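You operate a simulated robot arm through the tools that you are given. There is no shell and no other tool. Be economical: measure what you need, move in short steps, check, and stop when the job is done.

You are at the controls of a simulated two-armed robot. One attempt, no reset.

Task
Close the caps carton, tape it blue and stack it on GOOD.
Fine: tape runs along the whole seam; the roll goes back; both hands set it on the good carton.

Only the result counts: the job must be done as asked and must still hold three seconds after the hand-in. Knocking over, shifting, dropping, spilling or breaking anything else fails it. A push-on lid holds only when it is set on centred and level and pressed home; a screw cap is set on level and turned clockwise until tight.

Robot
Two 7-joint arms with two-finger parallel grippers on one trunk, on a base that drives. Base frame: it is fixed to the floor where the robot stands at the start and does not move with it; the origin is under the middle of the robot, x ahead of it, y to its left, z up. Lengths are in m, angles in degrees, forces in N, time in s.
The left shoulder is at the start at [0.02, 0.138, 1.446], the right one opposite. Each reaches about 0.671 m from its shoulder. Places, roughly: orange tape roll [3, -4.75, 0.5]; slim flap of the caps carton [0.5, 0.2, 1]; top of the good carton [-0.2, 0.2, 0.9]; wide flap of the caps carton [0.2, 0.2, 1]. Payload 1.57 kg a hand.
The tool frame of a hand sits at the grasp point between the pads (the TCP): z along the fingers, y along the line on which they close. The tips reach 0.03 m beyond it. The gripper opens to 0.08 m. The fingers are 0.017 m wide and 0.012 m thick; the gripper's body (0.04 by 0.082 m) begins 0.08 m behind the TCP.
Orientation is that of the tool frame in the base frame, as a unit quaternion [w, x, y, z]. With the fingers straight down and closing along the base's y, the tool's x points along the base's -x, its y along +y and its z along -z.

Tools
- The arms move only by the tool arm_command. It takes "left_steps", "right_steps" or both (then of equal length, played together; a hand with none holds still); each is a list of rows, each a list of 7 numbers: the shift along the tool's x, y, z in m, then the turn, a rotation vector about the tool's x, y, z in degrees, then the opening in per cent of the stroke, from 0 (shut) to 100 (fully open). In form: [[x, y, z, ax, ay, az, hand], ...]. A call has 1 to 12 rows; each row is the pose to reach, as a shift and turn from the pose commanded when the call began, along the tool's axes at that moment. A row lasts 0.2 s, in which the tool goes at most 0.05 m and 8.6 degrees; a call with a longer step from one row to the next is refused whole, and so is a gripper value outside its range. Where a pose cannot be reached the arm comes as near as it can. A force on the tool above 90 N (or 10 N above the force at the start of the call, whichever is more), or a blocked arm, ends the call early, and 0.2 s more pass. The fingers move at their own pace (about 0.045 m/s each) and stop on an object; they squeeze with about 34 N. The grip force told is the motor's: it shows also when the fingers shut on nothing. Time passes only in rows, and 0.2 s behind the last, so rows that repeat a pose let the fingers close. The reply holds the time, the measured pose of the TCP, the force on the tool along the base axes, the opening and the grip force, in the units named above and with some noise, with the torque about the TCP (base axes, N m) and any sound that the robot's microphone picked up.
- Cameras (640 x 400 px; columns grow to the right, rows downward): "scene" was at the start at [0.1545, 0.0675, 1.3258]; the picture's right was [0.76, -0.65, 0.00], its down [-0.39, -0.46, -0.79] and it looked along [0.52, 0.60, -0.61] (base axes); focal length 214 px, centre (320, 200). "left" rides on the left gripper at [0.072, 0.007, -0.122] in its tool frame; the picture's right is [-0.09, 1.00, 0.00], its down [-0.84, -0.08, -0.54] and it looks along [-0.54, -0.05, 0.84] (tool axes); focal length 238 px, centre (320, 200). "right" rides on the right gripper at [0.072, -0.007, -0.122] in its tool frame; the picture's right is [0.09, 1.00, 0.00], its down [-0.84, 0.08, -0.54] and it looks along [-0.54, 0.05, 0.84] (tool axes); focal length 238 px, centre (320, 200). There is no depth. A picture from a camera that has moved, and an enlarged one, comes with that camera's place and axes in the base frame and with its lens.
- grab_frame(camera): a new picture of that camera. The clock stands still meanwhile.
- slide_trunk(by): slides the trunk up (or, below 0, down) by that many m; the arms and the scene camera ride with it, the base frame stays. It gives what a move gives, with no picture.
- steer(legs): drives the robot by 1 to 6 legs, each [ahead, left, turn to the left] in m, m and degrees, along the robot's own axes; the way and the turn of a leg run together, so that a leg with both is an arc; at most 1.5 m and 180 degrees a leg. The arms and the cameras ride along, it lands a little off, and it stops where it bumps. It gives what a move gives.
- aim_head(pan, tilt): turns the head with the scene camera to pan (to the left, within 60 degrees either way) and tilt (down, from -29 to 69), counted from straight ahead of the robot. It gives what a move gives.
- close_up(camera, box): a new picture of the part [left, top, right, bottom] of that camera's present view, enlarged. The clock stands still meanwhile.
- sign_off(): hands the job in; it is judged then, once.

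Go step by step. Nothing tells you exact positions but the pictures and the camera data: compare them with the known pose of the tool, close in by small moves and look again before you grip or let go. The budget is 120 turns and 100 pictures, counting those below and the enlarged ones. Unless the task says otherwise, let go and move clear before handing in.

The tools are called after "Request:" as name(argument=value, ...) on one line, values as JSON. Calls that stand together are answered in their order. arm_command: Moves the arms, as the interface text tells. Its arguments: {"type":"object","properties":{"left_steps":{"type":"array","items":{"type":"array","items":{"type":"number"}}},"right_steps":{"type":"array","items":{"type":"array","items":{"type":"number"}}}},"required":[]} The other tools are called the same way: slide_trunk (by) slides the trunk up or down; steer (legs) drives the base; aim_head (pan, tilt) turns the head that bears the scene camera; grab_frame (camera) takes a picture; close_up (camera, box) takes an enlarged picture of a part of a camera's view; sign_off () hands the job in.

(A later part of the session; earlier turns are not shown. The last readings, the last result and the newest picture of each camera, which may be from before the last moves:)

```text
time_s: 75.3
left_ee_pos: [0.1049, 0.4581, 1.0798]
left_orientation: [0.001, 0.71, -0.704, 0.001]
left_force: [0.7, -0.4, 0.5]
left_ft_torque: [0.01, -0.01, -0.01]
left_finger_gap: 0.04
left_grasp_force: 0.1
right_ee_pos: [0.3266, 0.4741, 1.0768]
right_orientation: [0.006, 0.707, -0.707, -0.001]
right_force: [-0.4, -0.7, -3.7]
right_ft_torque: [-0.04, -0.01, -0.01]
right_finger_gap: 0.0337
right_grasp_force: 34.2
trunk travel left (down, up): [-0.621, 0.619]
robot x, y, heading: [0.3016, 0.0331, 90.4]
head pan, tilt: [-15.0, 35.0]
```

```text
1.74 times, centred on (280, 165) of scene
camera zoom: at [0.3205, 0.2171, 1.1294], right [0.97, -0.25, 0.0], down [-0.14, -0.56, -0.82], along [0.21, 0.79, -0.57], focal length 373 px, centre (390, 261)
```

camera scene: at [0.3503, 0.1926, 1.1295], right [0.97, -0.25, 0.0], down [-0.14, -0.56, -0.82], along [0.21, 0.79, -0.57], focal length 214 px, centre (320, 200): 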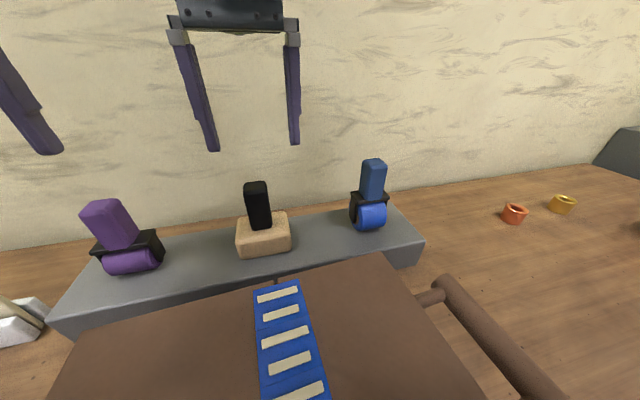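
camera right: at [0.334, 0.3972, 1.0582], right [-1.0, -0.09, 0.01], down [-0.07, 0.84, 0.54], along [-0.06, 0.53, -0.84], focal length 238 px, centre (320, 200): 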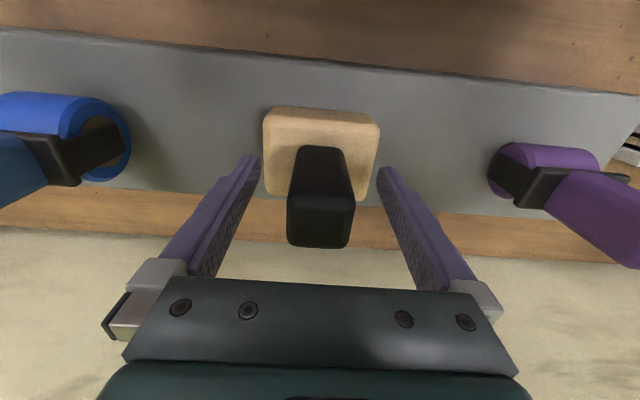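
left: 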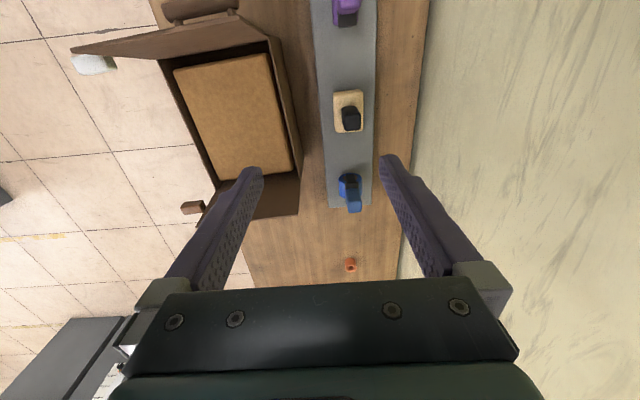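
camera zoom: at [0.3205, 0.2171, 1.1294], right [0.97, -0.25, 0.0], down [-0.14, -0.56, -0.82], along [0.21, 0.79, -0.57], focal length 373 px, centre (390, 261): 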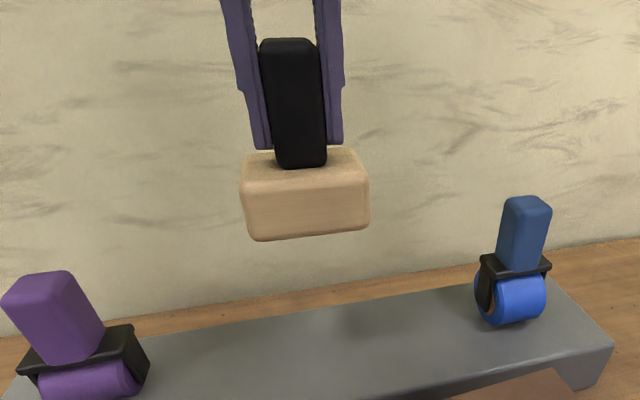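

Block in hand, so I'll back off to the taping stance used before and rub down the tape.

Request:
slide_trunk(by=0.06)

Request:
steer(legs=[[-0.16, 0.036, 0]])

Request:
aim_head(pan=0, tilt=60)

Request:
grab_frame(camera="scene")

```text
time_s: 76.3
left_ee_pos: [0.1051, 0.4579, 1.1393]
left_orientation: [0.0, 0.71, -0.704, 0.001]
left_force: [-0.1, -0.9, 0.3]
left_ft_torque: [0.01, 0.0, 0.04]
left_finger_gap: 0.0401
left_grasp_force: 0.1
right_ee_pos: [0.3269, 0.4734, 1.1362]
right_orientation: [-0.006, -0.707, 0.707, 0.0]
right_force: [-0.2, 0.5, -3.0]
right_ft_torque: [0.0, -0.02, 0.0]
right_finger_gap: 0.0337
right_grasp_force: 34.2
trunk travel left (down, up): [-0.681, 0.559]
robot x, y, heading: [0.3024, 0.0288, 90.4]
head pan, tilt: [-15.0, 35.0]
```

```text
time_s: 77.8
left_ee_pos: [0.0703, 0.2996, 1.1392]
left_orientation: [0.0, 0.71, -0.704, 0.001]
left_force: [-1.0, -0.1, 0.2]
left_ft_torque: [0.0, -0.02, -0.04]
left_finger_gap: 0.0398
left_grasp_force: 0.0
right_ee_pos: [0.293, 0.3144, 1.137]
right_orientation: [0.005, 0.707, -0.707, -0.001]
right_force: [0.0, 0.5, -3.9]
right_ft_torque: [0.03, -0.01, 0.0]
right_finger_gap: 0.0339
right_grasp_force: 33.8
trunk travel left (down, up): [-0.681, 0.559]
robot x, y, heading: [0.2644, -0.1255, 90.7]
head pan, tilt: [-15.0, 35.0]
```

```text
time_s: 78.7
left_ee_pos: [0.0717, 0.2997, 1.1397]
left_orientation: [0.001, 0.709, -0.705, 0.0]
left_force: [0.2, -0.3, 0.5]
left_ft_torque: [0.01, -0.03, 0.03]
left_finger_gap: 0.0399
left_grasp_force: 0.1
right_ee_pos: [0.2938, 0.3154, 1.137]
right_orientation: [-0.005, -0.707, 0.707, 0.001]
right_force: [-0.9, 0.0, -3.4]
right_ft_torque: [-0.02, -0.01, 0.0]
right_finger_gap: 0.0338
right_grasp_force: 34.1
trunk travel left (down, up): [-0.681, 0.559]
robot x, y, heading: [0.2672, -0.1258, 90.4]
head pan, tilt: [0.0, 60.0]
```

```text
41 pictures are left
camera scene: at [0.2639, 0.0397, 1.1552], right [1.0, 0.01, 0.0], down [0.01, -0.87, -0.5], along [0.0, 0.5, -0.87], focal length 214 px, centre (320, 200)
```

scene: 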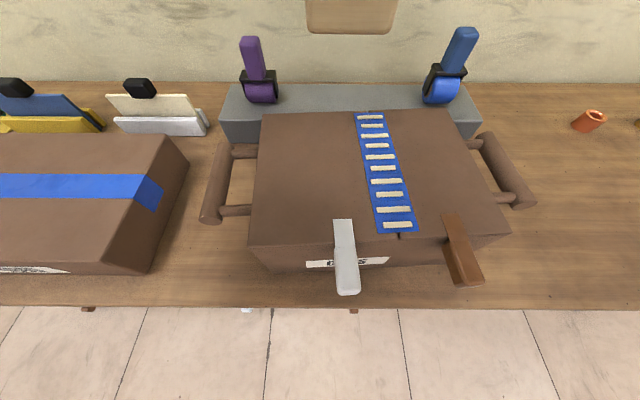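

Request:
arm_command(right_steps=[[0.0, -0.03, 0, 0, 0, -1.5, 0], [0.003, -0.05, 0.02, 0, 0, -3, 0], [0.003, -0.05, 0.06, 0, 0, -3, 0], [0.003, -0.05, 0.1, 0, 0, -3, 0], [0.003, -0.05, 0.117, 0, 0, -3, 0], [0.003, -0.05, 0.122, 0, 0, -3, 0], [0.003, -0.05, 0.125, 0, 0, -3, 0]])

```text
time_s: 80.2
left_ee_pos: [0.0716, 0.2987, 1.1397]
left_orientation: [0.0, 0.709, -0.706, 0.0]
left_force: [-0.5, -0.6, -0.7]
left_ft_torque: [-0.02, 0.0, 0.01]
left_finger_gap: 0.0398
left_grasp_force: 0.0
right_ee_pos: [0.3422, 0.312, 1.0134]
right_orientation: [0.006, 0.725, -0.689, -0.001]
right_force: [-0.1, -10.0, 21.2]
right_ft_torque: [-0.67, -0.98, -0.33]
right_finger_gap: 0.0338
right_grasp_force: 33.9
trunk travel left (down, up): [-0.681, 0.559]
robot x, y, heading: [0.2658, -0.1285, 90.6]
head pan, tilt: [0.0, 60.0]
```

Request:
arm_command(right_steps=[[-0.012, 0, 0, 0, 0, 0, 0], [0.01, 0, 0, 0, 0, 0, 0], [0.03, 0, 0, 0, 0, 0, 0], [0.05, 0, 0, 0, 0, 0, 0], [0.07, 0, 0, 0, 0, 0, 0], [0.09, 0, 0, 0, 0, 0, 0], [0.11, 0, 0, 0, 0, 0, 0], [0.13, 0, 0, 0, 0, 0, 0], [0.15, 0, 0, 0, 0, 0, 0], [0.17, 0, 0, 0, 0, 0, 0], [0.18, 0, 0, 0, 0, 0, 0]])

Request:
grab_frame(camera="scene")

```text
time_s: 82.7
left_ee_pos: [0.0712, 0.2983, 1.1397]
left_orientation: [0.002, 0.71, -0.705, 0.0]
left_force: [-0.1, 0.0, -0.6]
left_ft_torque: [0.0, 0.02, 0.01]
left_finger_gap: 0.0399
left_grasp_force: 0.1
right_ee_pos: [0.3517, 0.1318, 1.0129]
right_orientation: [0.005, 0.726, -0.688, 0.0]
right_force: [1.3, 0.2, -3.0]
right_ft_torque: [0.02, 0.04, 0.02]
right_finger_gap: 0.0336
right_grasp_force: 34.2
trunk travel left (down, up): [-0.681, 0.559]
robot x, y, heading: [0.2656, -0.1288, 90.5]
head pan, tilt: [0.0, 60.0]
```

```text
40 pictures are left
camera scene: at [0.2638, 0.0397, 1.1551], right [1.0, 0.01, 0.0], down [0.01, -0.87, -0.5], along [0.0, 0.5, -0.87], focal length 214 px, centre (320, 200)
```

scene: 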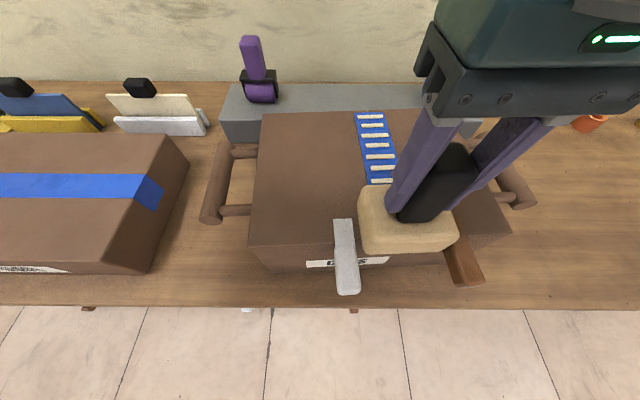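

The bars haven't changed on the rubbed part, but contact may have been lost mid-stroke. I'll do one return stroke slightly lower to be sure.

Request:
arm_command(right_steps=[[-0.01, 0, 0.002, 0, 0, 0, 0], [-0.02, 0, 0.0035, 0, 0, 0, 0], [-0.04, 0, 0.0035, 0, 0, 0, 0], [-0.06, 0, 0.0035, 0, 0, 0, 0], [-0.08, 0, 0.0035, 0, 0, 0, 0], [-0.1, 0, 0.0035, 0, 0, 0, 0]])

Request:
arm_command(right_steps=[[-0.02, 0, 0.0, 0, 0, 0, 0], [-0.04, 0, 0.0, 0, 0, 0, 0], [-0.06, 0, 0.0, 0, 0, 0, 0], [-0.08, 0, 0.0, 0, 0, 0, 0], [-0.09, 0, 0.0, 0, 0, 0, 0]])

Request:
close_up(camera="scene", box=[240, 80, 540, 300])

```text
time_s: 84.0
left_ee_pos: [0.0714, 0.2989, 1.1394]
left_orientation: [0.0, 0.71, -0.704, 0.001]
left_force: [0.4, 0.3, -0.6]
left_ft_torque: [0.0, -0.04, 0.0]
left_finger_gap: 0.04
left_grasp_force: 0.0
right_ee_pos: [0.3481, 0.2297, 1.0094]
right_orientation: [0.006, 0.727, -0.687, 0.0]
right_force: [1.0, -12.4, 30.1]
right_ft_torque: [-0.08, -1.22, -0.4]
right_finger_gap: 0.0335
right_grasp_force: 33.9
trunk travel left (down, up): [-0.681, 0.559]
robot x, y, heading: [0.2633, -0.1259, 90.5]
head pan, tilt: [0.0, 60.0]
```

```text
time_s: 85.2
left_ee_pos: [0.0715, 0.2989, 1.1393]
left_orientation: [0.0, 0.711, -0.703, 0.0]
left_force: [-0.3, 0.3, -0.7]
left_ft_torque: [-0.03, 0.02, -0.01]
left_finger_gap: 0.0399
left_grasp_force: 0.0
right_ee_pos: [0.3422, 0.3209, 1.0093]
right_orientation: [0.006, 0.726, -0.688, -0.001]
right_force: [0.1, -10.6, 24.1]
right_ft_torque: [-0.4, -0.98, -0.36]
right_finger_gap: 0.0341
right_grasp_force: 33.9
trunk travel left (down, up): [-0.681, 0.559]
robot x, y, heading: [0.2649, -0.1289, 90.5]
head pan, tilt: [0.0, 60.0]
```

```text
1.82 times, centred on (390, 190) of scene
camera zoom: at [0.2642, 0.04, 1.1553], right [1.0, 0.01, 0.0], down [0.01, -0.87, -0.5], along [0.0, 0.5, -0.87], focal length 390 px, centre (193, 218)
```

zoom: 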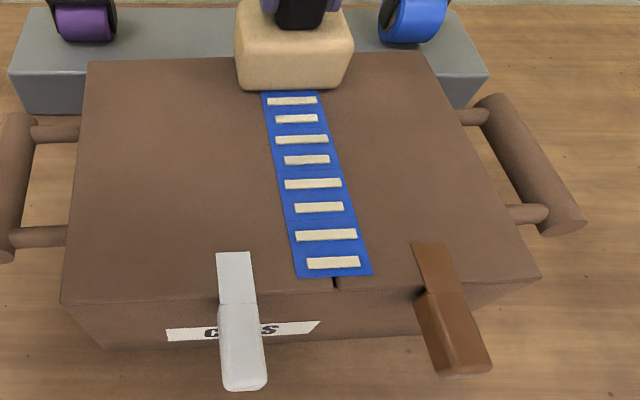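

The bars stay put under 25–30 N of rubbing, so they're just the tape's pattern. I'll return the block to its place.

Request:
arm_command(right_steps=[[0, 0, -0.04, 0, 0, 0, 0], [0, 0.015, -0.08, 0, 0, 1.5, 0], [0.005, 0.05, -0.11, 0, 0, 3, 0], [0.005, 0.05, -0.127, 0, 0, 3, 0]])

Request:
steer(legs=[[0.159, -0.036, 0]])

Request:
slide_trunk(by=-0.06)

Request:
aim_head(pan=-15, tilt=35)

Request:
grab_frame(camera="scene")

```text
time_s: 86.2
left_ee_pos: [0.072, 0.2994, 1.1385]
left_orientation: [0.001, 0.709, -0.705, 0.0]
left_force: [-0.4, 0.2, -0.1]
left_ft_torque: [-0.01, -0.01, -0.03]
left_finger_gap: 0.0401
left_grasp_force: 0.0
right_ee_pos: [0.2925, 0.3146, 1.1354]
right_orientation: [-0.007, -0.706, 0.708, 0.001]
right_force: [0.2, 0.3, -3.5]
right_ft_torque: [0.04, 0.0, 0.03]
right_finger_gap: 0.0341
right_grasp_force: 34.0
trunk travel left (down, up): [-0.681, 0.559]
robot x, y, heading: [0.2645, -0.1297, 90.6]
head pan, tilt: [0.0, 60.0]
```

```text
time_s: 87.7
left_ee_pos: [0.1052, 0.4572, 1.1392]
left_orientation: [0.0, 0.711, -0.703, 0.001]
left_force: [-0.5, 0.4, -0.1]
left_ft_torque: [-0.01, -0.05, -0.05]
left_finger_gap: 0.0398
left_grasp_force: 0.1
right_ee_pos: [0.3265, 0.4752, 1.1358]
right_orientation: [0.006, 0.709, -0.705, 0.0]
right_force: [0.8, -0.8, -4.2]
right_ft_torque: [0.0, -0.02, 0.0]
right_finger_gap: 0.0335
right_grasp_force: 33.9
trunk travel left (down, up): [-0.681, 0.559]
robot x, y, heading: [0.3058, 0.0317, 90.8]
head pan, tilt: [0.0, 60.0]
```

```text
time_s: 88.7
left_ee_pos: [0.1055, 0.4578, 1.0788]
left_orientation: [0.001, 0.711, -0.703, 0.0]
left_force: [-0.1, 0.0, 0.4]
left_ft_torque: [-0.02, 0.04, -0.04]
left_finger_gap: 0.0402
left_grasp_force: 0.2
right_ee_pos: [0.3261, 0.4749, 1.0755]
right_orientation: [0.006, 0.708, -0.706, 0.0]
right_force: [0.8, -0.3, -3.0]
right_ft_torque: [0.01, 0.02, 0.0]
right_finger_gap: 0.0337
right_grasp_force: 34.2
trunk travel left (down, up): [-0.621, 0.619]
robot x, y, heading: [0.307, 0.0305, 90.7]
head pan, tilt: [0.0, 60.0]
```

```text
time_s: 89.6
left_ee_pos: [0.1049, 0.4576, 1.0786]
left_orientation: [0.0, 0.711, -0.703, 0.0]
left_force: [0.2, 0.5, -0.2]
left_ft_torque: [0.0, -0.01, -0.02]
left_finger_gap: 0.0396
left_grasp_force: 0.1
right_ee_pos: [0.3263, 0.4753, 1.0736]
right_orientation: [0.005, 0.709, -0.706, 0.0]
right_force: [-1.2, -1.4, -3.6]
right_ft_torque: [-0.03, 0.04, 0.0]
right_finger_gap: 0.0336
right_grasp_force: 33.4
trunk travel left (down, up): [-0.621, 0.619]
robot x, y, heading: [0.3017, 0.0322, 90.6]
head pan, tilt: [-15.0, 35.0]
```

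```text
38 pictures are left
camera scene: at [0.3214, 0.2182, 1.1294], right [0.97, -0.25, 0.0], down [-0.14, -0.56, -0.82], along [0.2, 0.79, -0.57], focal length 214 px, centre (320, 200)
```

scene: 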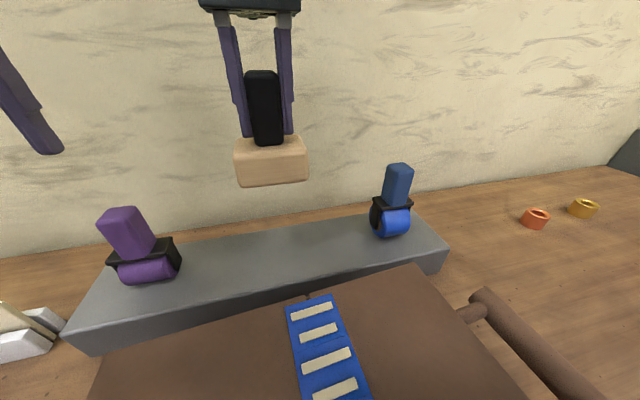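

Request:
arm_command(right_steps=[[0.004, -0.001, 0.04, 0, 0, 0, 0], [0.007, -0.001, 0.08, 0, 0, 0, 0], [0.007, -0.001, 0.115, 0, 0, 0, 0], [0.007, -0.001, 0.134, 0, 0, 0, 0], [0.007, -0.001, 0.138, 0, 0, 0, 0], [0.007, -0.001, 0.141, 0, 0, 0, 0]])

```text
time_s: 91.0
left_ee_pos: [0.1063, 0.4589, 1.0793]
left_orientation: [0.0, 0.711, -0.703, 0.0]
left_force: [0.0, 0.4, 0.0]
left_ft_torque: [0.01, -0.04, 0.0]
left_finger_gap: 0.0401
left_grasp_force: 0.0
right_ee_pos: [0.327, 0.4655, 0.9332]
right_orientation: [0.005, 0.708, -0.706, -0.001]
right_force: [0.3, 0.0, -2.8]
right_ft_torque: [-0.01, -0.03, 0.01]
right_finger_gap: 0.0336
right_grasp_force: 33.9
trunk travel left (down, up): [-0.621, 0.619]
robot x, y, heading: [0.3011, 0.0331, 90.7]
head pan, tilt: [-15.0, 35.0]
```

Request:
arm_command(right_steps=[[-0.002, 0, 0.002, 0, 0, 0, 0], [-0.002, 0, 0.004, 0, 0, 0, 0]])

Request:
close_up(camera="scene", box=[180, 100, 430, 280])

```text
time_s: 91.6
left_ee_pos: [0.1074, 0.459, 1.0801]
left_orientation: [0.0, 0.711, -0.703, -0.001]
left_force: [0.0, -0.1, -0.1]
left_ft_torque: [-0.02, -0.03, 0.0]
left_finger_gap: 0.0403
left_grasp_force: 0.0
right_ee_pos: [0.326, 0.4705, 0.9327]
right_orientation: [0.005, 0.709, -0.706, -0.001]
right_force: [-0.3, -13.5, 40.2]
right_ft_torque: [-0.3, -1.83, -0.52]
right_finger_gap: 0.0337
right_grasp_force: 33.6
trunk travel left (down, up): [-0.621, 0.619]
robot x, y, heading: [0.3055, 0.0309, 90.6]
head pan, tilt: [-15.0, 35.0]
```

```text
2.22 times, centred on (305, 190) of scene
camera zoom: at [0.3218, 0.2189, 1.1303], right [0.97, -0.25, 0.0], down [-0.14, -0.55, -0.82], along [0.2, 0.79, -0.57], focal length 477 px, centre (353, 222)
```

zoom: 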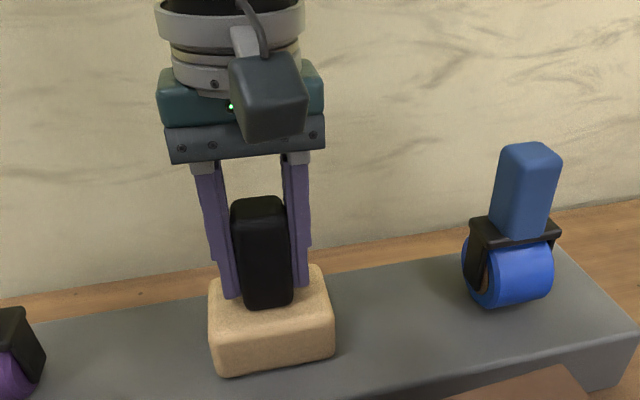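

Firm contact on the shelf. I'll ease the press, release and lift off.

Request:
arm_command(right_steps=[[0, 0, -0.002, 0, 0, 0, 0], [0, 0, -0.002, 0, 0, 0, 50], [0, 0, -0.002, 0, 0, 0, 100], [0, 0, -0.002, 0, 0, 0, 100], [0, 0, -0.002, 0, 0, 0, 100], [0, 0, -0.05, 0, 0, 0, 100], [0, 0, -0.1, 0, 0, 0, 100], [0, 0, -0.15, 0, 0, 0, 100]])

Request:
aim_head(pan=20, tilt=45)

Request:
steer(legs=[[-0.25, 0.0, 0]])

Request:
grab_frame(camera="scene")

```text
time_s: 93.4
left_ee_pos: [0.1049, 0.4581, 1.0787]
left_orientation: [0.0, 0.711, -0.703, 0.0]
left_force: [0.1, 0.0, 0.3]
left_ft_torque: [-0.01, 0.02, -0.02]
left_finger_gap: 0.0402
left_grasp_force: 0.2
right_ee_pos: [0.3273, 0.4668, 1.0797]
right_orientation: [0.006, 0.708, -0.706, 0.0]
right_force: [-0.1, -1.2, -0.3]
right_ft_torque: [-0.03, 0.01, 0.01]
right_finger_gap: 0.0802
right_grasp_force: 0.1
trunk travel left (down, up): [-0.621, 0.619]
robot x, y, heading: [0.3056, 0.0331, 90.7]
head pan, tilt: [-15.0, 35.0]
```

```text
time_s: 94.4
left_ee_pos: [0.1053, 0.4585, 1.0797]
left_orientation: [0.001, 0.711, -0.703, 0.001]
left_force: [-1.2, -0.3, 0.0]
left_ft_torque: [-0.04, -0.03, -0.02]
left_finger_gap: 0.0403
left_grasp_force: 0.2
right_ee_pos: [0.3272, 0.4668, 1.0792]
right_orientation: [0.006, 0.708, -0.706, 0.0]
right_force: [0.4, 0.4, 0.6]
right_ft_torque: [0.0, -0.02, 0.01]
right_finger_gap: 0.0803
right_grasp_force: 0.1
trunk travel left (down, up): [-0.621, 0.619]
robot x, y, heading: [0.3, 0.0339, 90.5]
head pan, tilt: [20.0, 45.0]
```

```text
time_s: 96.2
left_ee_pos: [0.1093, 0.2021, 1.0797]
left_orientation: [0.0, 0.711, -0.704, 0.001]
left_force: [0.5, 0.2, -0.4]
left_ft_torque: [0.03, 0.03, -0.01]
left_finger_gap: 0.04
left_grasp_force: 0.1
right_ee_pos: [0.3301, 0.2122, 1.0795]
right_orientation: [0.005, 0.708, -0.706, 0.0]
right_force: [-0.4, 0.1, 0.1]
right_ft_torque: [-0.03, -0.02, -0.01]
right_finger_gap: 0.0801
right_grasp_force: 0.0
trunk travel left (down, up): [-0.621, 0.619]
robot x, y, heading: [0.3069, -0.2224, 90.6]
head pan, tilt: [20.0, 45.0]
```

```text
36 pictures are left
camera scene: at [0.2737, -0.0462, 1.1147], right [0.94, 0.35, 0.0], down [0.25, -0.66, -0.71], along [-0.25, 0.66, -0.71], focal length 214 px, centre (320, 200)
```

scene: 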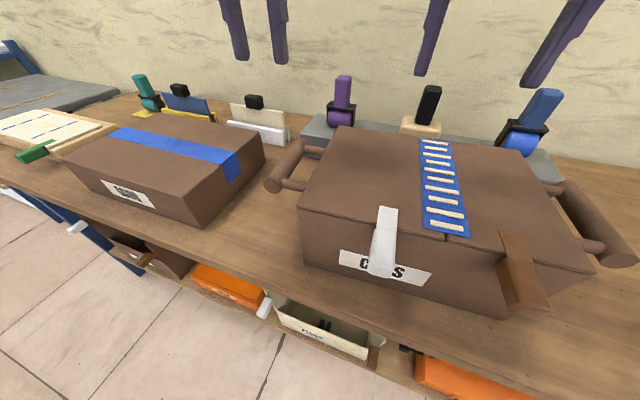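

Everything is back in place. Now for the two-hand lift: the side handle rods are near (0.11, 0.23) and (0.55, 0.25), z about 0.89. I'll position the robot centrally and bring both hands above the rods.

Request:
steer(legs=[[0.1, -0.03, 0]])

Request:
arm_command(right_steps=[[0.01, -0.04, 0, 0, 0, -1, 100], [0.025, -0.08, 0, 0, 0, -2, 100], [0.04, -0.12, 0, 0, 0, -3, 100], [0.055, -0.16, 0, 0, 0, -3, 100], [0.065, -0.19, 0, 0, 0, -3, 100]], left_steps=[[0.015, 0.006, 0, 0, 0, -1, 100], [0.03, 0.012, 0, 0, 0, -2, 100], [0.045, 0.018, 0, 0, 0, -3, 100], [0.06, 0.025, 0, 0, 0, -3, 100], [0.075, 0.03, 0, 0, 0, -3, 100]])

Request:
grab_frame(camera="left")

Request:
grab_frame(camera="right")

```text
time_s: 97.4
left_ee_pos: [0.1373, 0.3041, 1.0798]
left_orientation: [0.0, 0.71, -0.704, 0.001]
left_force: [-0.4, -0.3, 0.0]
left_ft_torque: [-0.01, -0.02, 0.04]
left_finger_gap: 0.0401
left_grasp_force: 0.1
right_ee_pos: [0.3594, 0.3122, 1.0793]
right_orientation: [0.006, 0.708, -0.706, 0.0]
right_force: [0.6, 0.3, 0.2]
right_ft_torque: [0.01, 0.0, 0.03]
right_finger_gap: 0.08
right_grasp_force: 0.0
trunk travel left (down, up): [-0.621, 0.619]
robot x, y, heading: [0.334, -0.1269, 90.5]
head pan, tilt: [20.0, 45.0]
```

```text
time_s: 98.6
left_ee_pos: [0.1083, 0.229, 1.0775]
left_orientation: [0.0, 0.729, -0.684, 0.0]
left_force: [-0.1, -1.0, -0.3]
left_ft_torque: [0.02, -0.03, 0.01]
left_finger_gap: 0.0797
left_grasp_force: 0.1
right_ee_pos: [0.5486, 0.246, 1.0779]
right_orientation: [0.005, 0.727, -0.687, 0.0]
right_force: [0.2, 0.1, -0.2]
right_ft_torque: [-0.02, -0.02, 0.03]
right_finger_gap: 0.0804
right_grasp_force: 0.0
trunk travel left (down, up): [-0.621, 0.619]
robot x, y, heading: [0.3342, -0.119, 90.7]
head pan, tilt: [20.0, 45.0]
```

```text
35 pictures are left
camera left: at [0.1058, 0.157, 1.1999], right [-1.0, 0.03, 0.0], down [0.02, 0.84, 0.54], along [0.02, 0.54, -0.84], focal length 238 px, centre (320, 200)
```

left: 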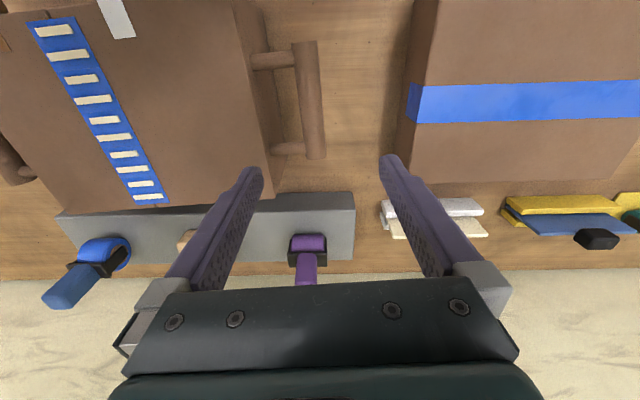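

```text
34 pictures are left
camera right: at [0.5604, 0.1756, 1.2007], right [-0.99, -0.15, 0.01], down [-0.12, 0.83, 0.54], along [-0.09, 0.53, -0.84], focal length 238 px, centre (320, 200)
```

right: 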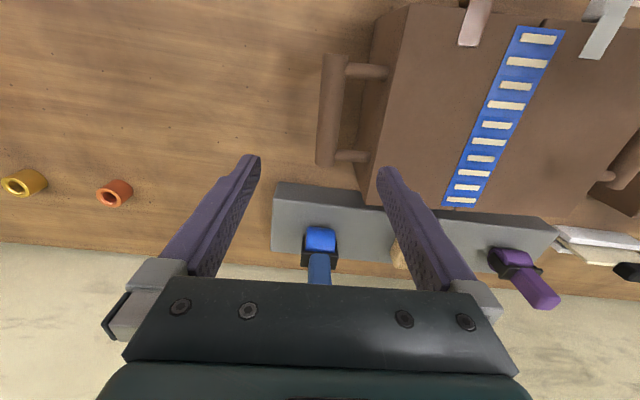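

Rods: left mid (0.1205, 0.2165) and right mid (0.5335, 0.242), at z about 0.905. I'll centre over them and descend to just above.

Request:
arm_command(left_steps=[[0.0133, -0.0114, 0, 0, 0, 0, 70], [0.0133, -0.0114, 0.04, 0, 0, 0, 70], [0.0133, -0.0114, 0.08, 0, 0, 0, 70], [0.0133, -0.0114, 0.11, 0, 0, 0, 70], [0.0133, -0.0114, 0.11, 0, 0, 0, 70]], right_steps=[[0.003, 0.0153, 0, 0, 0, 0, 70], [0.003, 0.0153, 0.04, 0, 0, 0, 70], [0.003, 0.0153, 0.08, 0, 0, 0, 70], [0.003, 0.0153, 0.11, 0, 0, 0, 70], [0.003, 0.0153, 0.11, 0, 0, 0, 70]])

Request:
grab_frame(camera="left")

Request:
grab_frame(camera="right")

```text
time_s: 99.8
left_ee_pos: [0.1202, 0.2174, 0.968]
left_orientation: [0.0, 0.729, -0.684, 0.001]
left_force: [-0.4, -0.3, 0.0]
left_ft_torque: [0.01, -0.01, 0.01]
left_finger_gap: 0.056
left_grasp_force: 0.1
right_ee_pos: [0.5331, 0.2424, 0.9671]
right_orientation: [0.006, 0.726, -0.687, 0.0]
right_force: [0.0, 0.9, -0.5]
right_ft_torque: [0.02, 0.01, -0.01]
right_finger_gap: 0.0558
right_grasp_force: 0.1
trunk travel left (down, up): [-0.621, 0.619]
robot x, y, heading: [0.3357, -0.1198, 90.7]
head pan, tilt: [20.0, 45.0]
```

```text
33 pictures are left
camera left: at [0.1186, 0.1453, 1.0889], right [-1.0, 0.03, 0.0], down [0.02, 0.84, 0.54], along [0.02, 0.54, -0.84], focal length 238 px, centre (320, 200)
```

left: 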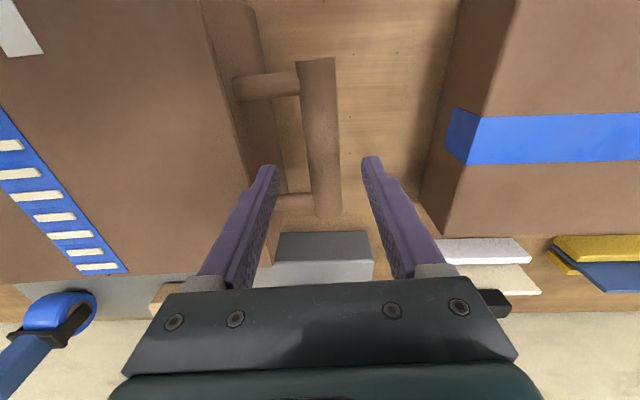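

```text
32 pictures are left
camera right: at [0.5454, 0.1718, 1.0896], right [-0.99, -0.15, 0.01], down [-0.12, 0.84, 0.54], along [-0.09, 0.53, -0.84], focal length 238 px, centre (320, 200)
```

right: 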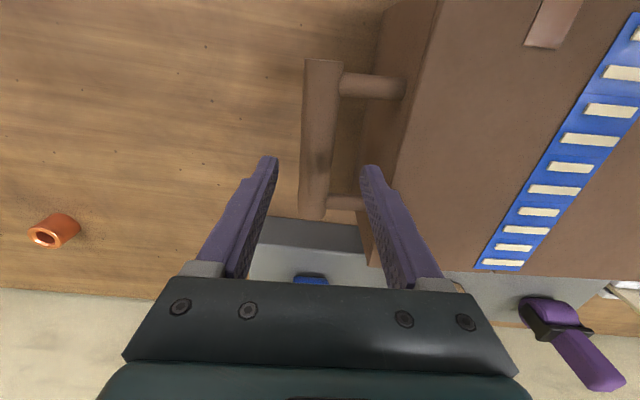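

Both hands are centred on the rods (z about 0.91). I'll descend and close both.

Request:
arm_command(left_steps=[[0, 0, 0.035, 0, 0, 0, 70], [0, 0, 0.062, 0, 0, 0, 70], [0, 0, 0.062, 0, 0, 0, 0], [0, 0, 0.062, 0, 0, 0, 0], [0, 0, 0.062, 0, 0, 0, 0], [0, 0, 0.062, 0, 0, 0, 0]], right_steps=[[0, -0.001, 0.035, 0, 0, 0, 70], [0, -0.002, 0.061, 0, 0, 0, 70], [0, -0.002, 0.061, 0, 0, 0, 0], [0, -0.002, 0.061, 0, 0, 0, 0], [0, -0.002, 0.061, 0, 0, 0, 0], [0, -0.002, 0.061, 0, 0, 0, 0]])

Request:
grab_frame(camera="left")

Request:
grab_frame(camera="scene")

```text
time_s: 101.2
left_ee_pos: [0.1187, 0.2165, 0.9067]
left_orientation: [0.003, 0.73, -0.683, -0.002]
left_force: [-22.0, -0.9, 0.3]
left_ft_torque: [0.12, 0.22, 0.02]
left_finger_gap: 0.0278
left_grasp_force: 33.9
right_ee_pos: [0.5369, 0.2413, 0.905]
right_orientation: [0.005, 0.726, -0.688, 0.001]
right_force: [17.7, 1.3, 1.2]
right_ft_torque: [0.18, 0.0, 0.4]
right_finger_gap: 0.0277
right_grasp_force: 34.5
trunk travel left (down, up): [-0.621, 0.619]
robot x, y, heading: [0.3346, -0.1241, 90.5]
head pan, tilt: [20.0, 45.0]
```

```text
31 pictures are left
camera left: at [0.1181, 0.145, 1.0278], right [-1.0, 0.03, 0.01], down [0.03, 0.84, 0.54], along [0.01, 0.54, -0.84], focal length 238 px, centre (320, 200)
```

left: 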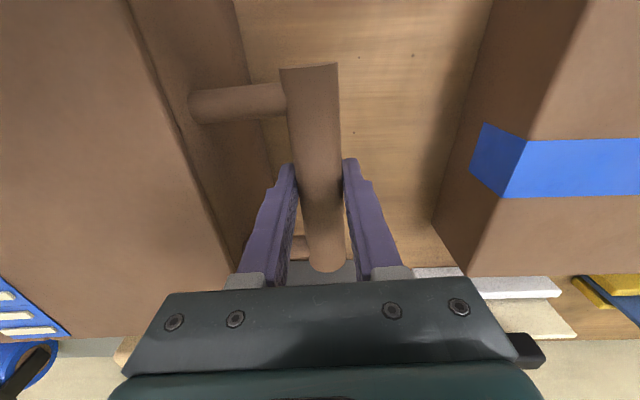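

```text
30 pictures are left
camera scene: at [0.3021, 0.0549, 1.1146], right [0.94, 0.35, 0.0], down [0.25, -0.66, -0.71], along [-0.25, 0.66, -0.71], focal length 214 px, centre (320, 200)
```

scene: 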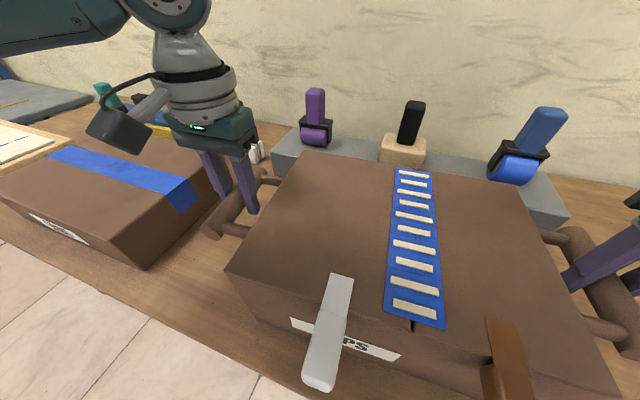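

Both rods are gripped (gap 0.028). I'll relax the sideways strain, then lift with the trunk a little and check that it stays level.

Request:
arm_command(left_steps=[[0, 0.0013, 0, 0, 0, 0, 0], [0, 0.0013, 0, 0, 0, 0, 0]], right_steps=[[0, -0.001, 0, 0, 0, 0, 0], [0, -0.001, 0, 0, 0, 0, 0]])

Request:
slide_trunk(by=0.03)

Request:
grab_frame(camera="scene")

```text
time_s: 101.8
left_ee_pos: [0.1196, 0.2158, 0.9065]
left_orientation: [0.002, 0.729, -0.684, 0.0]
left_force: [-18.5, -0.6, 1.5]
left_ft_torque: [0.06, 0.11, 0.07]
left_finger_gap: 0.0276
left_grasp_force: 33.6
right_ee_pos: [0.5377, 0.2412, 0.9053]
right_orientation: [0.006, 0.726, -0.688, 0.001]
right_force: [18.3, 1.6, 0.1]
right_ft_torque: [0.31, -0.09, 0.11]
right_finger_gap: 0.0277
right_grasp_force: 34.1
trunk travel left (down, up): [-0.621, 0.619]
robot x, y, heading: [0.3343, -0.1261, 90.7]
head pan, tilt: [20.0, 45.0]
```

```text
time_s: 102.6
left_ee_pos: [0.12, 0.2148, 0.936]
left_orientation: [0.002, 0.729, -0.685, 0.0]
left_force: [-19.6, -1.8, -6.4]
left_ft_torque: [0.03, 0.04, -0.13]
left_finger_gap: 0.0278
left_grasp_force: 34.7
right_ee_pos: [0.5368, 0.2412, 0.9352]
right_orientation: [0.005, 0.726, -0.687, 0.001]
right_force: [19.8, 1.1, -5.5]
right_ft_torque: [-0.03, -0.12, 0.11]
right_finger_gap: 0.0274
right_grasp_force: 33.8
trunk travel left (down, up): [-0.651, 0.589]
robot x, y, heading: [0.334, -0.1246, 90.7]
head pan, tilt: [20.0, 45.0]
```

```text
29 pictures are left
camera scene: at [0.3027, 0.0541, 1.1445], right [0.94, 0.35, 0.0], down [0.25, -0.66, -0.71], along [-0.25, 0.66, -0.71], focal length 214 px, centre (320, 200)
```

scene: 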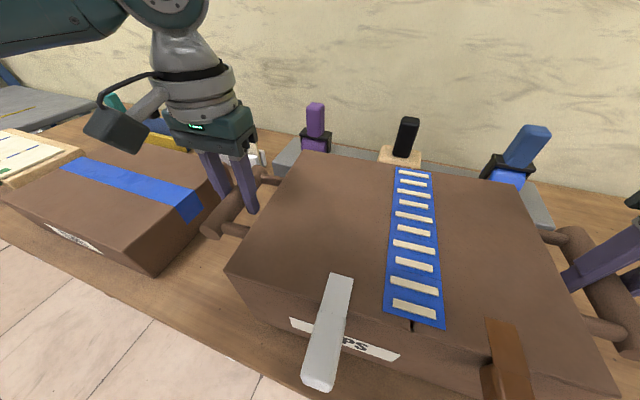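

Level lift, about 0.6 kg per hand. I'll raise it clear and take a measuring look at the GOOD carton.

Request:
slide_trunk(by=0.14)

Request:
aim_head(pan=60, tilt=50)

Request:
grab_frame(camera="scene")

Request:
grab_frame(camera="left")

```text
time_s: 104.2
left_ee_pos: [0.1199, 0.2161, 1.0758]
left_orientation: [0.001, 0.728, -0.685, 0.0]
left_force: [-19.9, -0.4, -7.2]
left_ft_torque: [0.01, 0.15, 0.02]
left_finger_gap: 0.0276
left_grasp_force: 34.2
right_ee_pos: [0.5373, 0.2414, 1.0763]
right_orientation: [0.006, 0.727, -0.687, 0.001]
right_force: [20.6, 1.0, -5.9]
right_ft_torque: [0.06, -0.1, 0.23]
right_finger_gap: 0.0274
right_grasp_force: 33.7
trunk travel left (down, up): [-0.791, 0.449]
robot x, y, heading: [0.335, -0.1262, 90.7]
head pan, tilt: [20.0, 45.0]
```

```text
time_s: 105.3
left_ee_pos: [0.1197, 0.2158, 1.0758]
left_orientation: [0.002, 0.729, -0.685, 0.0]
left_force: [-19.7, 0.5, -5.9]
left_ft_torque: [0.02, 0.1, -0.02]
left_finger_gap: 0.0277
left_grasp_force: 33.6
right_ee_pos: [0.5372, 0.2416, 1.0758]
right_orientation: [0.005, 0.727, -0.687, 0.001]
right_force: [19.6, 0.6, -6.2]
right_ft_torque: [0.02, -0.15, 0.23]
right_finger_gap: 0.0274
right_grasp_force: 34.1
trunk travel left (down, up): [-0.791, 0.449]
robot x, y, heading: [0.333, -0.1221, 90.7]
head pan, tilt: [60.0, 50.0]
```

```text
28 pictures are left
camera scene: at [0.2643, 0.016, 1.2776], right [0.49, 0.87, 0.0], down [0.67, -0.38, -0.64], along [-0.56, 0.32, -0.77], focal length 214 px, centre (320, 200)
```

scene: 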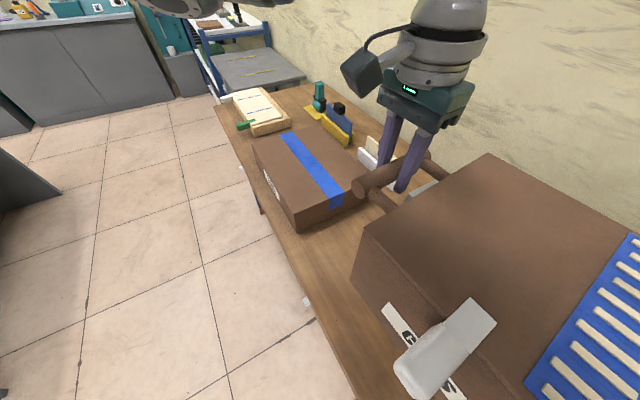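

```text
27 pictures are left
camera left: at [0.1175, 0.1441, 1.1981], right [-1.0, 0.03, 0.0], down [0.03, 0.84, 0.54], along [0.01, 0.54, -0.84], focal length 238 px, centre (320, 200)
```

left: 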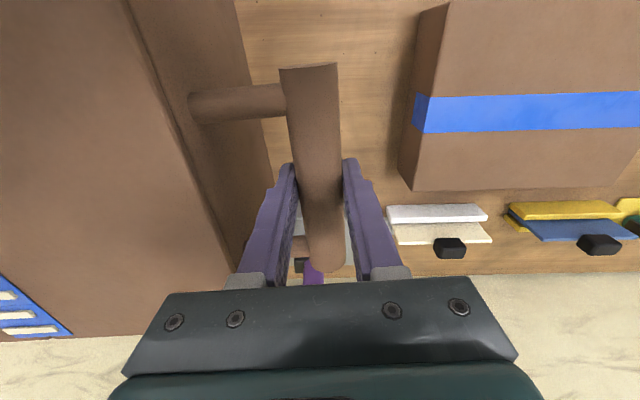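

Request:
close_up(camera="scene", box=[220, 110, 380, 240])

```text
3.08 times, centred on (300, 175) of scene
camera zoom: at [0.2643, 0.016, 1.2776], right [0.49, 0.87, 0.0], down [0.67, -0.38, -0.64], along [-0.56, 0.32, -0.77], focal length 660 px, centre (382, 277)
```

zoom: 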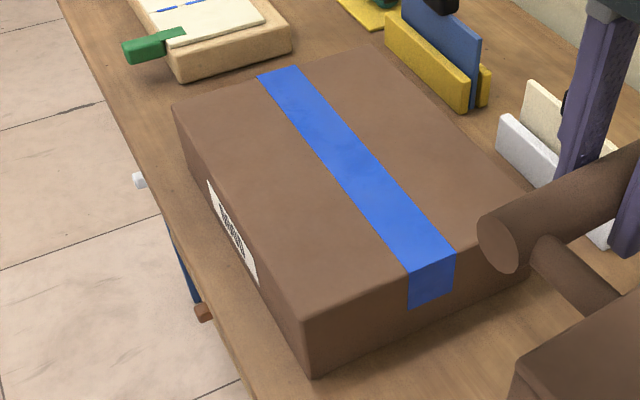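

GOOD's top is now well measured: x −0.324…−0.0215, y 0.1125…0.346, z 0.875, centre (−0.173, 0.229). I'll carry the carton left over it, undoing its 3.5° yaw on the way.

Request:
steer(legs=[[0, 0.3, 0], [0, 0.226, -3.5]])

Request:
aim_head(pan=0, tilt=60)

Request:
grab_frame(camera="scene")

```text
time_s: 108.7
left_ee_pos: [-0.388, 0.2319, 1.0766]
left_orientation: [-0.002, -0.706, 0.708, 0.001]
left_force: [-19.7, 0.0, -5.7]
left_ft_torque: [0.01, 0.14, 0.05]
left_finger_gap: 0.0275
left_grasp_force: 33.5
right_ee_pos: [0.0294, 0.2282, 1.0767]
right_orientation: [-0.005, -0.704, 0.711, 0.0]
right_force: [19.9, -1.0, -6.4]
right_ft_torque: [0.01, -0.12, 0.27]
right_finger_gap: 0.0274
right_grasp_force: 34.5
trunk travel left (down, up): [-0.791, 0.449]
robot x, y, heading: [-0.1956, -0.1209, 86.7]
head pan, tilt: [60.0, 50.0]
```

```text
time_s: 110.0
left_ee_pos: [-0.3897, 0.2324, 1.0749]
left_orientation: [-0.001, -0.706, 0.708, 0.001]
left_force: [-0.4, 0.9, -6.1]
left_ft_torque: [-0.03, 0.02, -0.05]
left_finger_gap: 0.0274
left_grasp_force: 34.2
right_ee_pos: [0.03, 0.2306, 1.0748]
right_orientation: [-0.005, -0.704, 0.71, 0.0]
right_force: [0.9, -0.4, -6.0]
right_ft_torque: [0.02, -0.01, 0.24]
right_finger_gap: 0.0276
right_grasp_force: 33.6
trunk travel left (down, up): [-0.791, 0.449]
robot x, y, heading: [-0.1969, -0.1213, 86.8]
head pan, tilt: [0.0, 60.0]
```

```text
25 pictures are left
camera scene: at [-0.1891, 0.0473, 1.265], right [1.0, -0.05, 0.0], down [-0.05, -0.87, -0.5], along [0.03, 0.5, -0.87], focal length 214 px, centre (320, 200)
```

scene: 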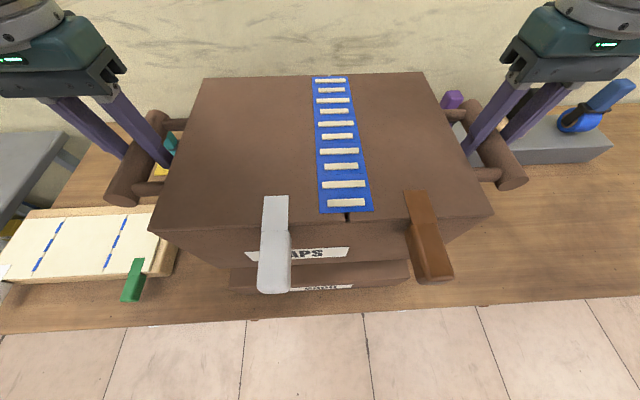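

Carton is over GOOD, yaw aligned. I'll nudge it by (+5 mm, −6 mm) to centre it, then lower.

Request:
arm_command(left_steps=[[0.006, -0.005, 0, 0, 0, 0, 0], [0.006, -0.005, 0, 0, 0, 0, 0]], right_steps=[[0.006, -0.005, 0, 0, 0, 0, 0], [0.006, -0.005, 0, 0, 0, 0, 0]])

Request:
slide_trunk(by=-0.042)

Request:
grab_frame(camera="scene")

```text
time_s: 110.6
left_ee_pos: [-0.3833, 0.2257, 1.0767]
left_orientation: [-0.001, -0.707, 0.708, 0.001]
left_force: [-0.2, 0.7, -6.2]
left_ft_torque: [-0.06, -0.04, 0.01]
left_finger_gap: 0.0277
left_grasp_force: 33.7
right_ee_pos: [0.0353, 0.2241, 1.0751]
right_orientation: [-0.006, -0.704, 0.71, -0.001]
right_force: [-0.4, -0.9, -5.7]
right_ft_torque: [0.1, -0.02, 0.34]
right_finger_gap: 0.0275
right_grasp_force: 34.0
trunk travel left (down, up): [-0.791, 0.449]
robot x, y, heading: [-0.2012, -0.1217, 87.2]
head pan, tilt: [0.0, 60.0]
```

```text
time_s: 111.4
left_ee_pos: [-0.3827, 0.2264, 1.0337]
left_orientation: [-0.003, -0.706, 0.708, 0.001]
left_force: [1.1, 0.9, -6.0]
left_ft_torque: [0.09, -0.1, 0.01]
left_finger_gap: 0.0276
left_grasp_force: 33.7
right_ee_pos: [0.0351, 0.225, 1.0336]
right_orientation: [-0.005, -0.703, 0.711, -0.001]
right_force: [-0.4, -0.3, -6.6]
right_ft_torque: [-0.08, -0.07, 0.22]
right_finger_gap: 0.0277
right_grasp_force: 34.1
trunk travel left (down, up): [-0.749, 0.491]
robot x, y, heading: [-0.1968, -0.1198, 86.8]
head pan, tilt: [0.0, 60.0]
```

```text
24 pictures are left
camera scene: at [-0.1891, 0.0473, 1.223], right [1.0, -0.05, 0.0], down [-0.05, -0.87, -0.5], along [0.03, 0.5, -0.87], focal length 214 px, centre (320, 200)
```

scene: 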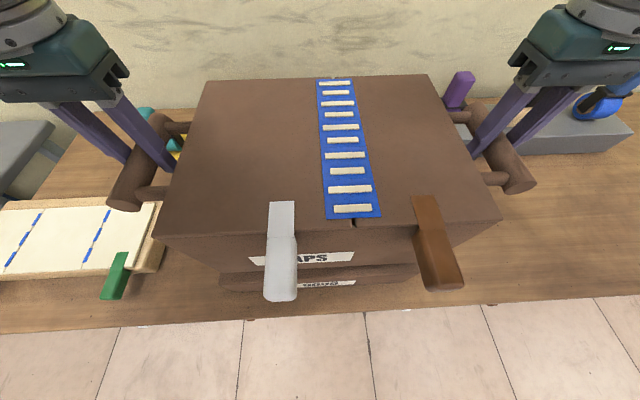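

Request:
arm_command(left_steps=[[0, 0, 0.005, 0, 0, 0, 0], [0, 0, 0.009, 0, 0, 0, 0], [0, 0, 0.012, 0, 0, 0, 0]], right_steps=[[0, 0, 0.005, 0, 0, 0, 0], [0, 0, 0.009, 0, 0, 0, 0], [0, 0, 0.012, 0, 0, 0, 0]])

Request:
close_up(camera="scene", box=[140, 180, 520, 310])

```text
time_s: 112.2
left_ee_pos: [-0.3826, 0.2247, 1.022]
left_orientation: [-0.002, -0.707, 0.707, 0.0]
left_force: [-0.7, 1.6, -7.5]
left_ft_torque: [0.04, 0.34, 0.29]
left_finger_gap: 0.0276
left_grasp_force: 34.1
right_ee_pos: [0.035, 0.2229, 1.0195]
right_orientation: [-0.006, -0.704, 0.71, 0.0]
right_force: [0.8, -1.9, -4.8]
right_ft_torque: [-0.04, 0.22, 0.37]
right_finger_gap: 0.0277
right_grasp_force: 34.5
trunk travel left (down, up): [-0.749, 0.491]
robot x, y, heading: [-0.1997, -0.1164, 87.2]
head pan, tilt: [0.0, 60.0]
```

```text
1.68 times, centred on (330, 245) of scene
camera zoom: at [-0.1891, 0.0472, 1.223], right [1.0, -0.05, 0.0], down [-0.05, -0.87, -0.5], along [0.03, 0.5, -0.87], focal length 361 px, centre (303, 124)
```

zoom: 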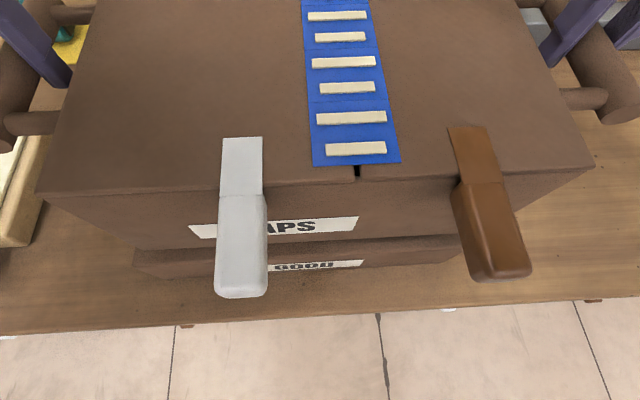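

Request:
arm_command(left_steps=[[0, 0, 0.003, 0, 0, 0, 0], [0, 0, 0.005, 0, 0, 0, 0]], right_steps=[[0, 0, 0.002, 0, 0, 0, 0], [0, 0, 0.003, 0, 0, 0, 0]])

Request:
close_up(camera="scene", box=[140, 200, 520, 310])

```text
time_s: 112.8
left_ee_pos: [-0.3824, 0.2262, 1.0176]
left_orientation: [-0.001, -0.706, 0.708, 0.0]
left_force: [-1.5, -0.2, -4.1]
left_ft_torque: [-0.03, -0.48, -0.16]
left_finger_gap: 0.0272
left_grasp_force: 34.1
right_ee_pos: [0.0355, 0.2246, 1.0185]
right_orientation: [-0.005, -0.703, 0.711, -0.001]
right_force: [2.2, -0.5, -8.0]
right_ft_torque: [0.07, -0.42, 0.12]
right_finger_gap: 0.0276
right_grasp_force: 34.2
trunk travel left (down, up): [-0.749, 0.491]
robot x, y, heading: [-0.1973, -0.1176, 87.0]
head pan, tilt: [0.0, 60.0]
```

```text
1.68 times, centred on (330, 255) of scene
camera zoom: at [-0.1891, 0.0472, 1.223], right [1.0, -0.05, 0.0], down [-0.05, -0.87, -0.5], along [0.03, 0.5, -0.87], focal length 361 px, centre (303, 107)
```

zoom: 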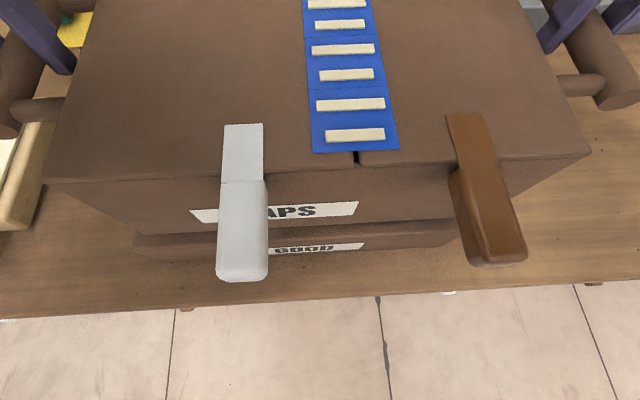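

Request:
arm_command(left_steps=[[0, 0, 0.002, 0, 0, 0, 0], [0, 0, 0.004, 0, 0, 0, 0], [0, 0, 0.006, 0, 0, 0, 0]], right_steps=[[0, 0, 0.003, 0, 0, 0, 0], [0, 0, 0.005, 0, 0, 0, 0], [0, 0, 0.007, 0, 0, 0, 0]])

```text
time_s: 113.6
left_ee_pos: [-0.3831, 0.2254, 1.0109]
left_orientation: [-0.002, -0.707, 0.708, 0.001]
left_force: [0.5, -0.1, -6.1]
left_ft_torque: [0.18, 0.07, -0.17]
left_finger_gap: 0.0275
left_grasp_force: 33.5
right_ee_pos: [0.0353, 0.2235, 1.0112]
right_orientation: [-0.006, -0.703, 0.711, -0.001]
right_force: [0.2, 0.3, -6.2]
right_ft_torque: [-0.14, 0.03, 0.09]
right_finger_gap: 0.0275
right_grasp_force: 34.0
trunk travel left (down, up): [-0.749, 0.491]
robot x, y, heading: [-0.1953, -0.1168, 86.7]
head pan, tilt: [0.0, 60.0]
```

Still airborne and level at 1.011. I'll keep lowering in small equal steps.

Request:
arm_command(left_steps=[[0, 0, 0.002, 0, 0, 0, 0], [0, 0, 0.004, 0, 0, 0, 0], [0, 0, 0.006, 0, 0, 0, 0]], right_steps=[[0, 0, 0.002, 0, 0, 0, 0], [0, 0, 0.004, 0, 0, 0, 0], [0, 0, 0.006, 0, 0, 0, 0]])

Request:
grab_frame(camera="left")

```text
time_s: 114.4
left_ee_pos: [-0.384, 0.2263, 1.0044]
left_orientation: [-0.001, -0.707, 0.708, 0.0]
left_force: [2.8, 0.2, -6.6]
left_ft_torque: [0.05, 0.07, 0.06]
left_finger_gap: 0.0277
left_grasp_force: 34.5
right_ee_pos: [0.0344, 0.2238, 1.0061]
right_orientation: [-0.006, -0.704, 0.711, -0.001]
right_force: [-3.8, 0.3, -5.9]
right_ft_torque: [0.03, 0.09, 0.05]
right_finger_gap: 0.0277
right_grasp_force: 33.9
trunk travel left (down, up): [-0.749, 0.491]
robot x, y, heading: [-0.1926, -0.119, 87.0]
head pan, tilt: [0.0, 60.0]
```

```text
21 pictures are left
camera left: at [-0.3901, 0.1542, 1.1263], right [-1.0, 0.09, 0.0], down [0.08, 0.84, 0.54], along [0.05, 0.54, -0.84], focal length 238 px, centre (320, 200)
```

left: 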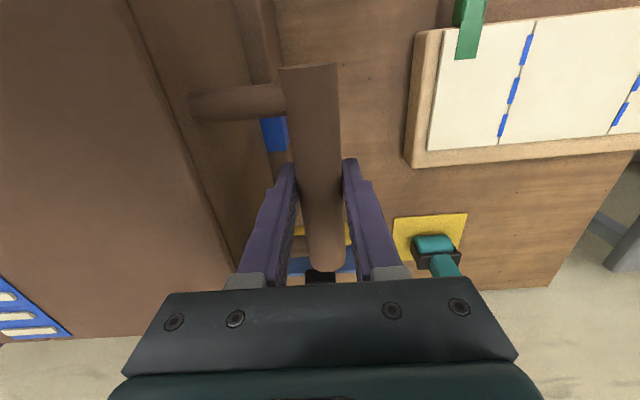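

Left sides line up with GOOD's edge. I'll continue lowering until the load comes off.

Request:
arm_command(left_steps=[[0, 0, 0.002, 0, 0, 0, 0], [0, 0, 0.004, 0, 0, 0, 0], [0, 0, 0.006, 0, 0, 0, 0], [0, 0, 0.008, 0, 0, 0, 0]], right_steps=[[0, 0, 0.003, 0, 0, 0, 0], [0, 0, 0.005, 0, 0, 0, 0], [0, 0, 0.007, 0, 0, 0, 0], [0, 0, 0.009, 0, 0, 0, 0]])

```text
time_s: 115.4
left_ee_pos: [-0.3828, 0.2241, 0.9962]
left_orientation: [-0.002, -0.707, 0.708, -0.001]
left_force: [4.0, 0.3, -5.0]
left_ft_torque: [-0.17, -0.01, 0.13]
left_finger_gap: 0.0275
left_grasp_force: 33.8
right_ee_pos: [0.0342, 0.2241, 0.9975]
right_orientation: [-0.005, -0.704, 0.71, -0.001]
right_force: [-3.8, -0.8, -5.3]
right_ft_torque: [0.31, 0.05, 0.27]
right_finger_gap: 0.0275
right_grasp_force: 33.6
trunk travel left (down, up): [-0.749, 0.491]
robot x, y, heading: [-0.1961, -0.1216, 87.0]
head pan, tilt: [0.0, 60.0]
```

Request:
close_up(camera="scene", box=[140, 200, 520, 330])

```text
1.68 times, centred on (330, 265) of scene
camera zoom: at [-0.1891, 0.0472, 1.2231], right [1.0, -0.05, 0.0], down [-0.05, -0.87, -0.5], along [0.03, 0.5, -0.87], focal length 361 px, centre (303, 90)
```

zoom: 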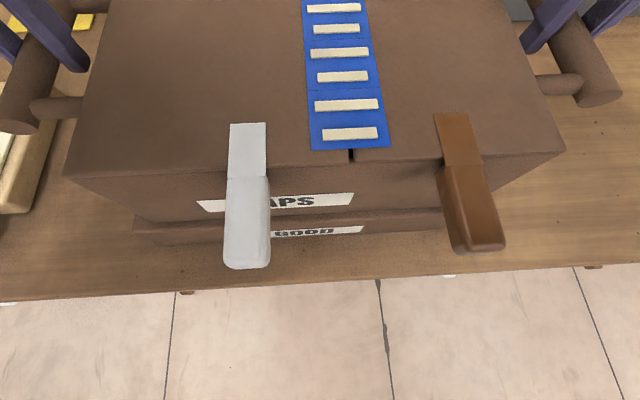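

Request:
arm_command(left_steps=[[0, 0, 0.002, 0, 0, 0, 0], [0, 0, 0.004, 0, 0, 0, 0], [0, 0, 0.006, 0, 0, 0, 0], [0, 0, 0.007, 0, 0, 0, 0]], right_steps=[[0, 0, 0.003, 0, 0, 0, 0], [0, 0, 0.005, 0, 0, 0, 0], [0, 0, 0.007, 0, 0, 0, 0], [0, 0, 0.008, 0, 0, 0, 0]])

```text
time_s: 116.4
left_ee_pos: [-0.3834, 0.2272, 0.9924]
left_orientation: [0.0, -0.707, 0.708, 0.001]
left_force: [0.6, -12.0, 37.4]
left_ft_torque: [0.02, 0.05, 0.01]
left_finger_gap: 0.0278
left_grasp_force: 33.8
right_ee_pos: [0.0355, 0.226, 0.9889]
right_orientation: [-0.004, -0.704, 0.711, 0.0]
right_force: [-1.1, -12.1, 37.3]
right_ft_torque: [-0.04, -0.02, 0.4]
right_finger_gap: 0.0277
right_grasp_force: 34.4
trunk travel left (down, up): [-0.749, 0.491]
robot x, y, heading: [-0.1981, -0.1199, 86.8]
head pan, tilt: [0.0, 60.0]
```

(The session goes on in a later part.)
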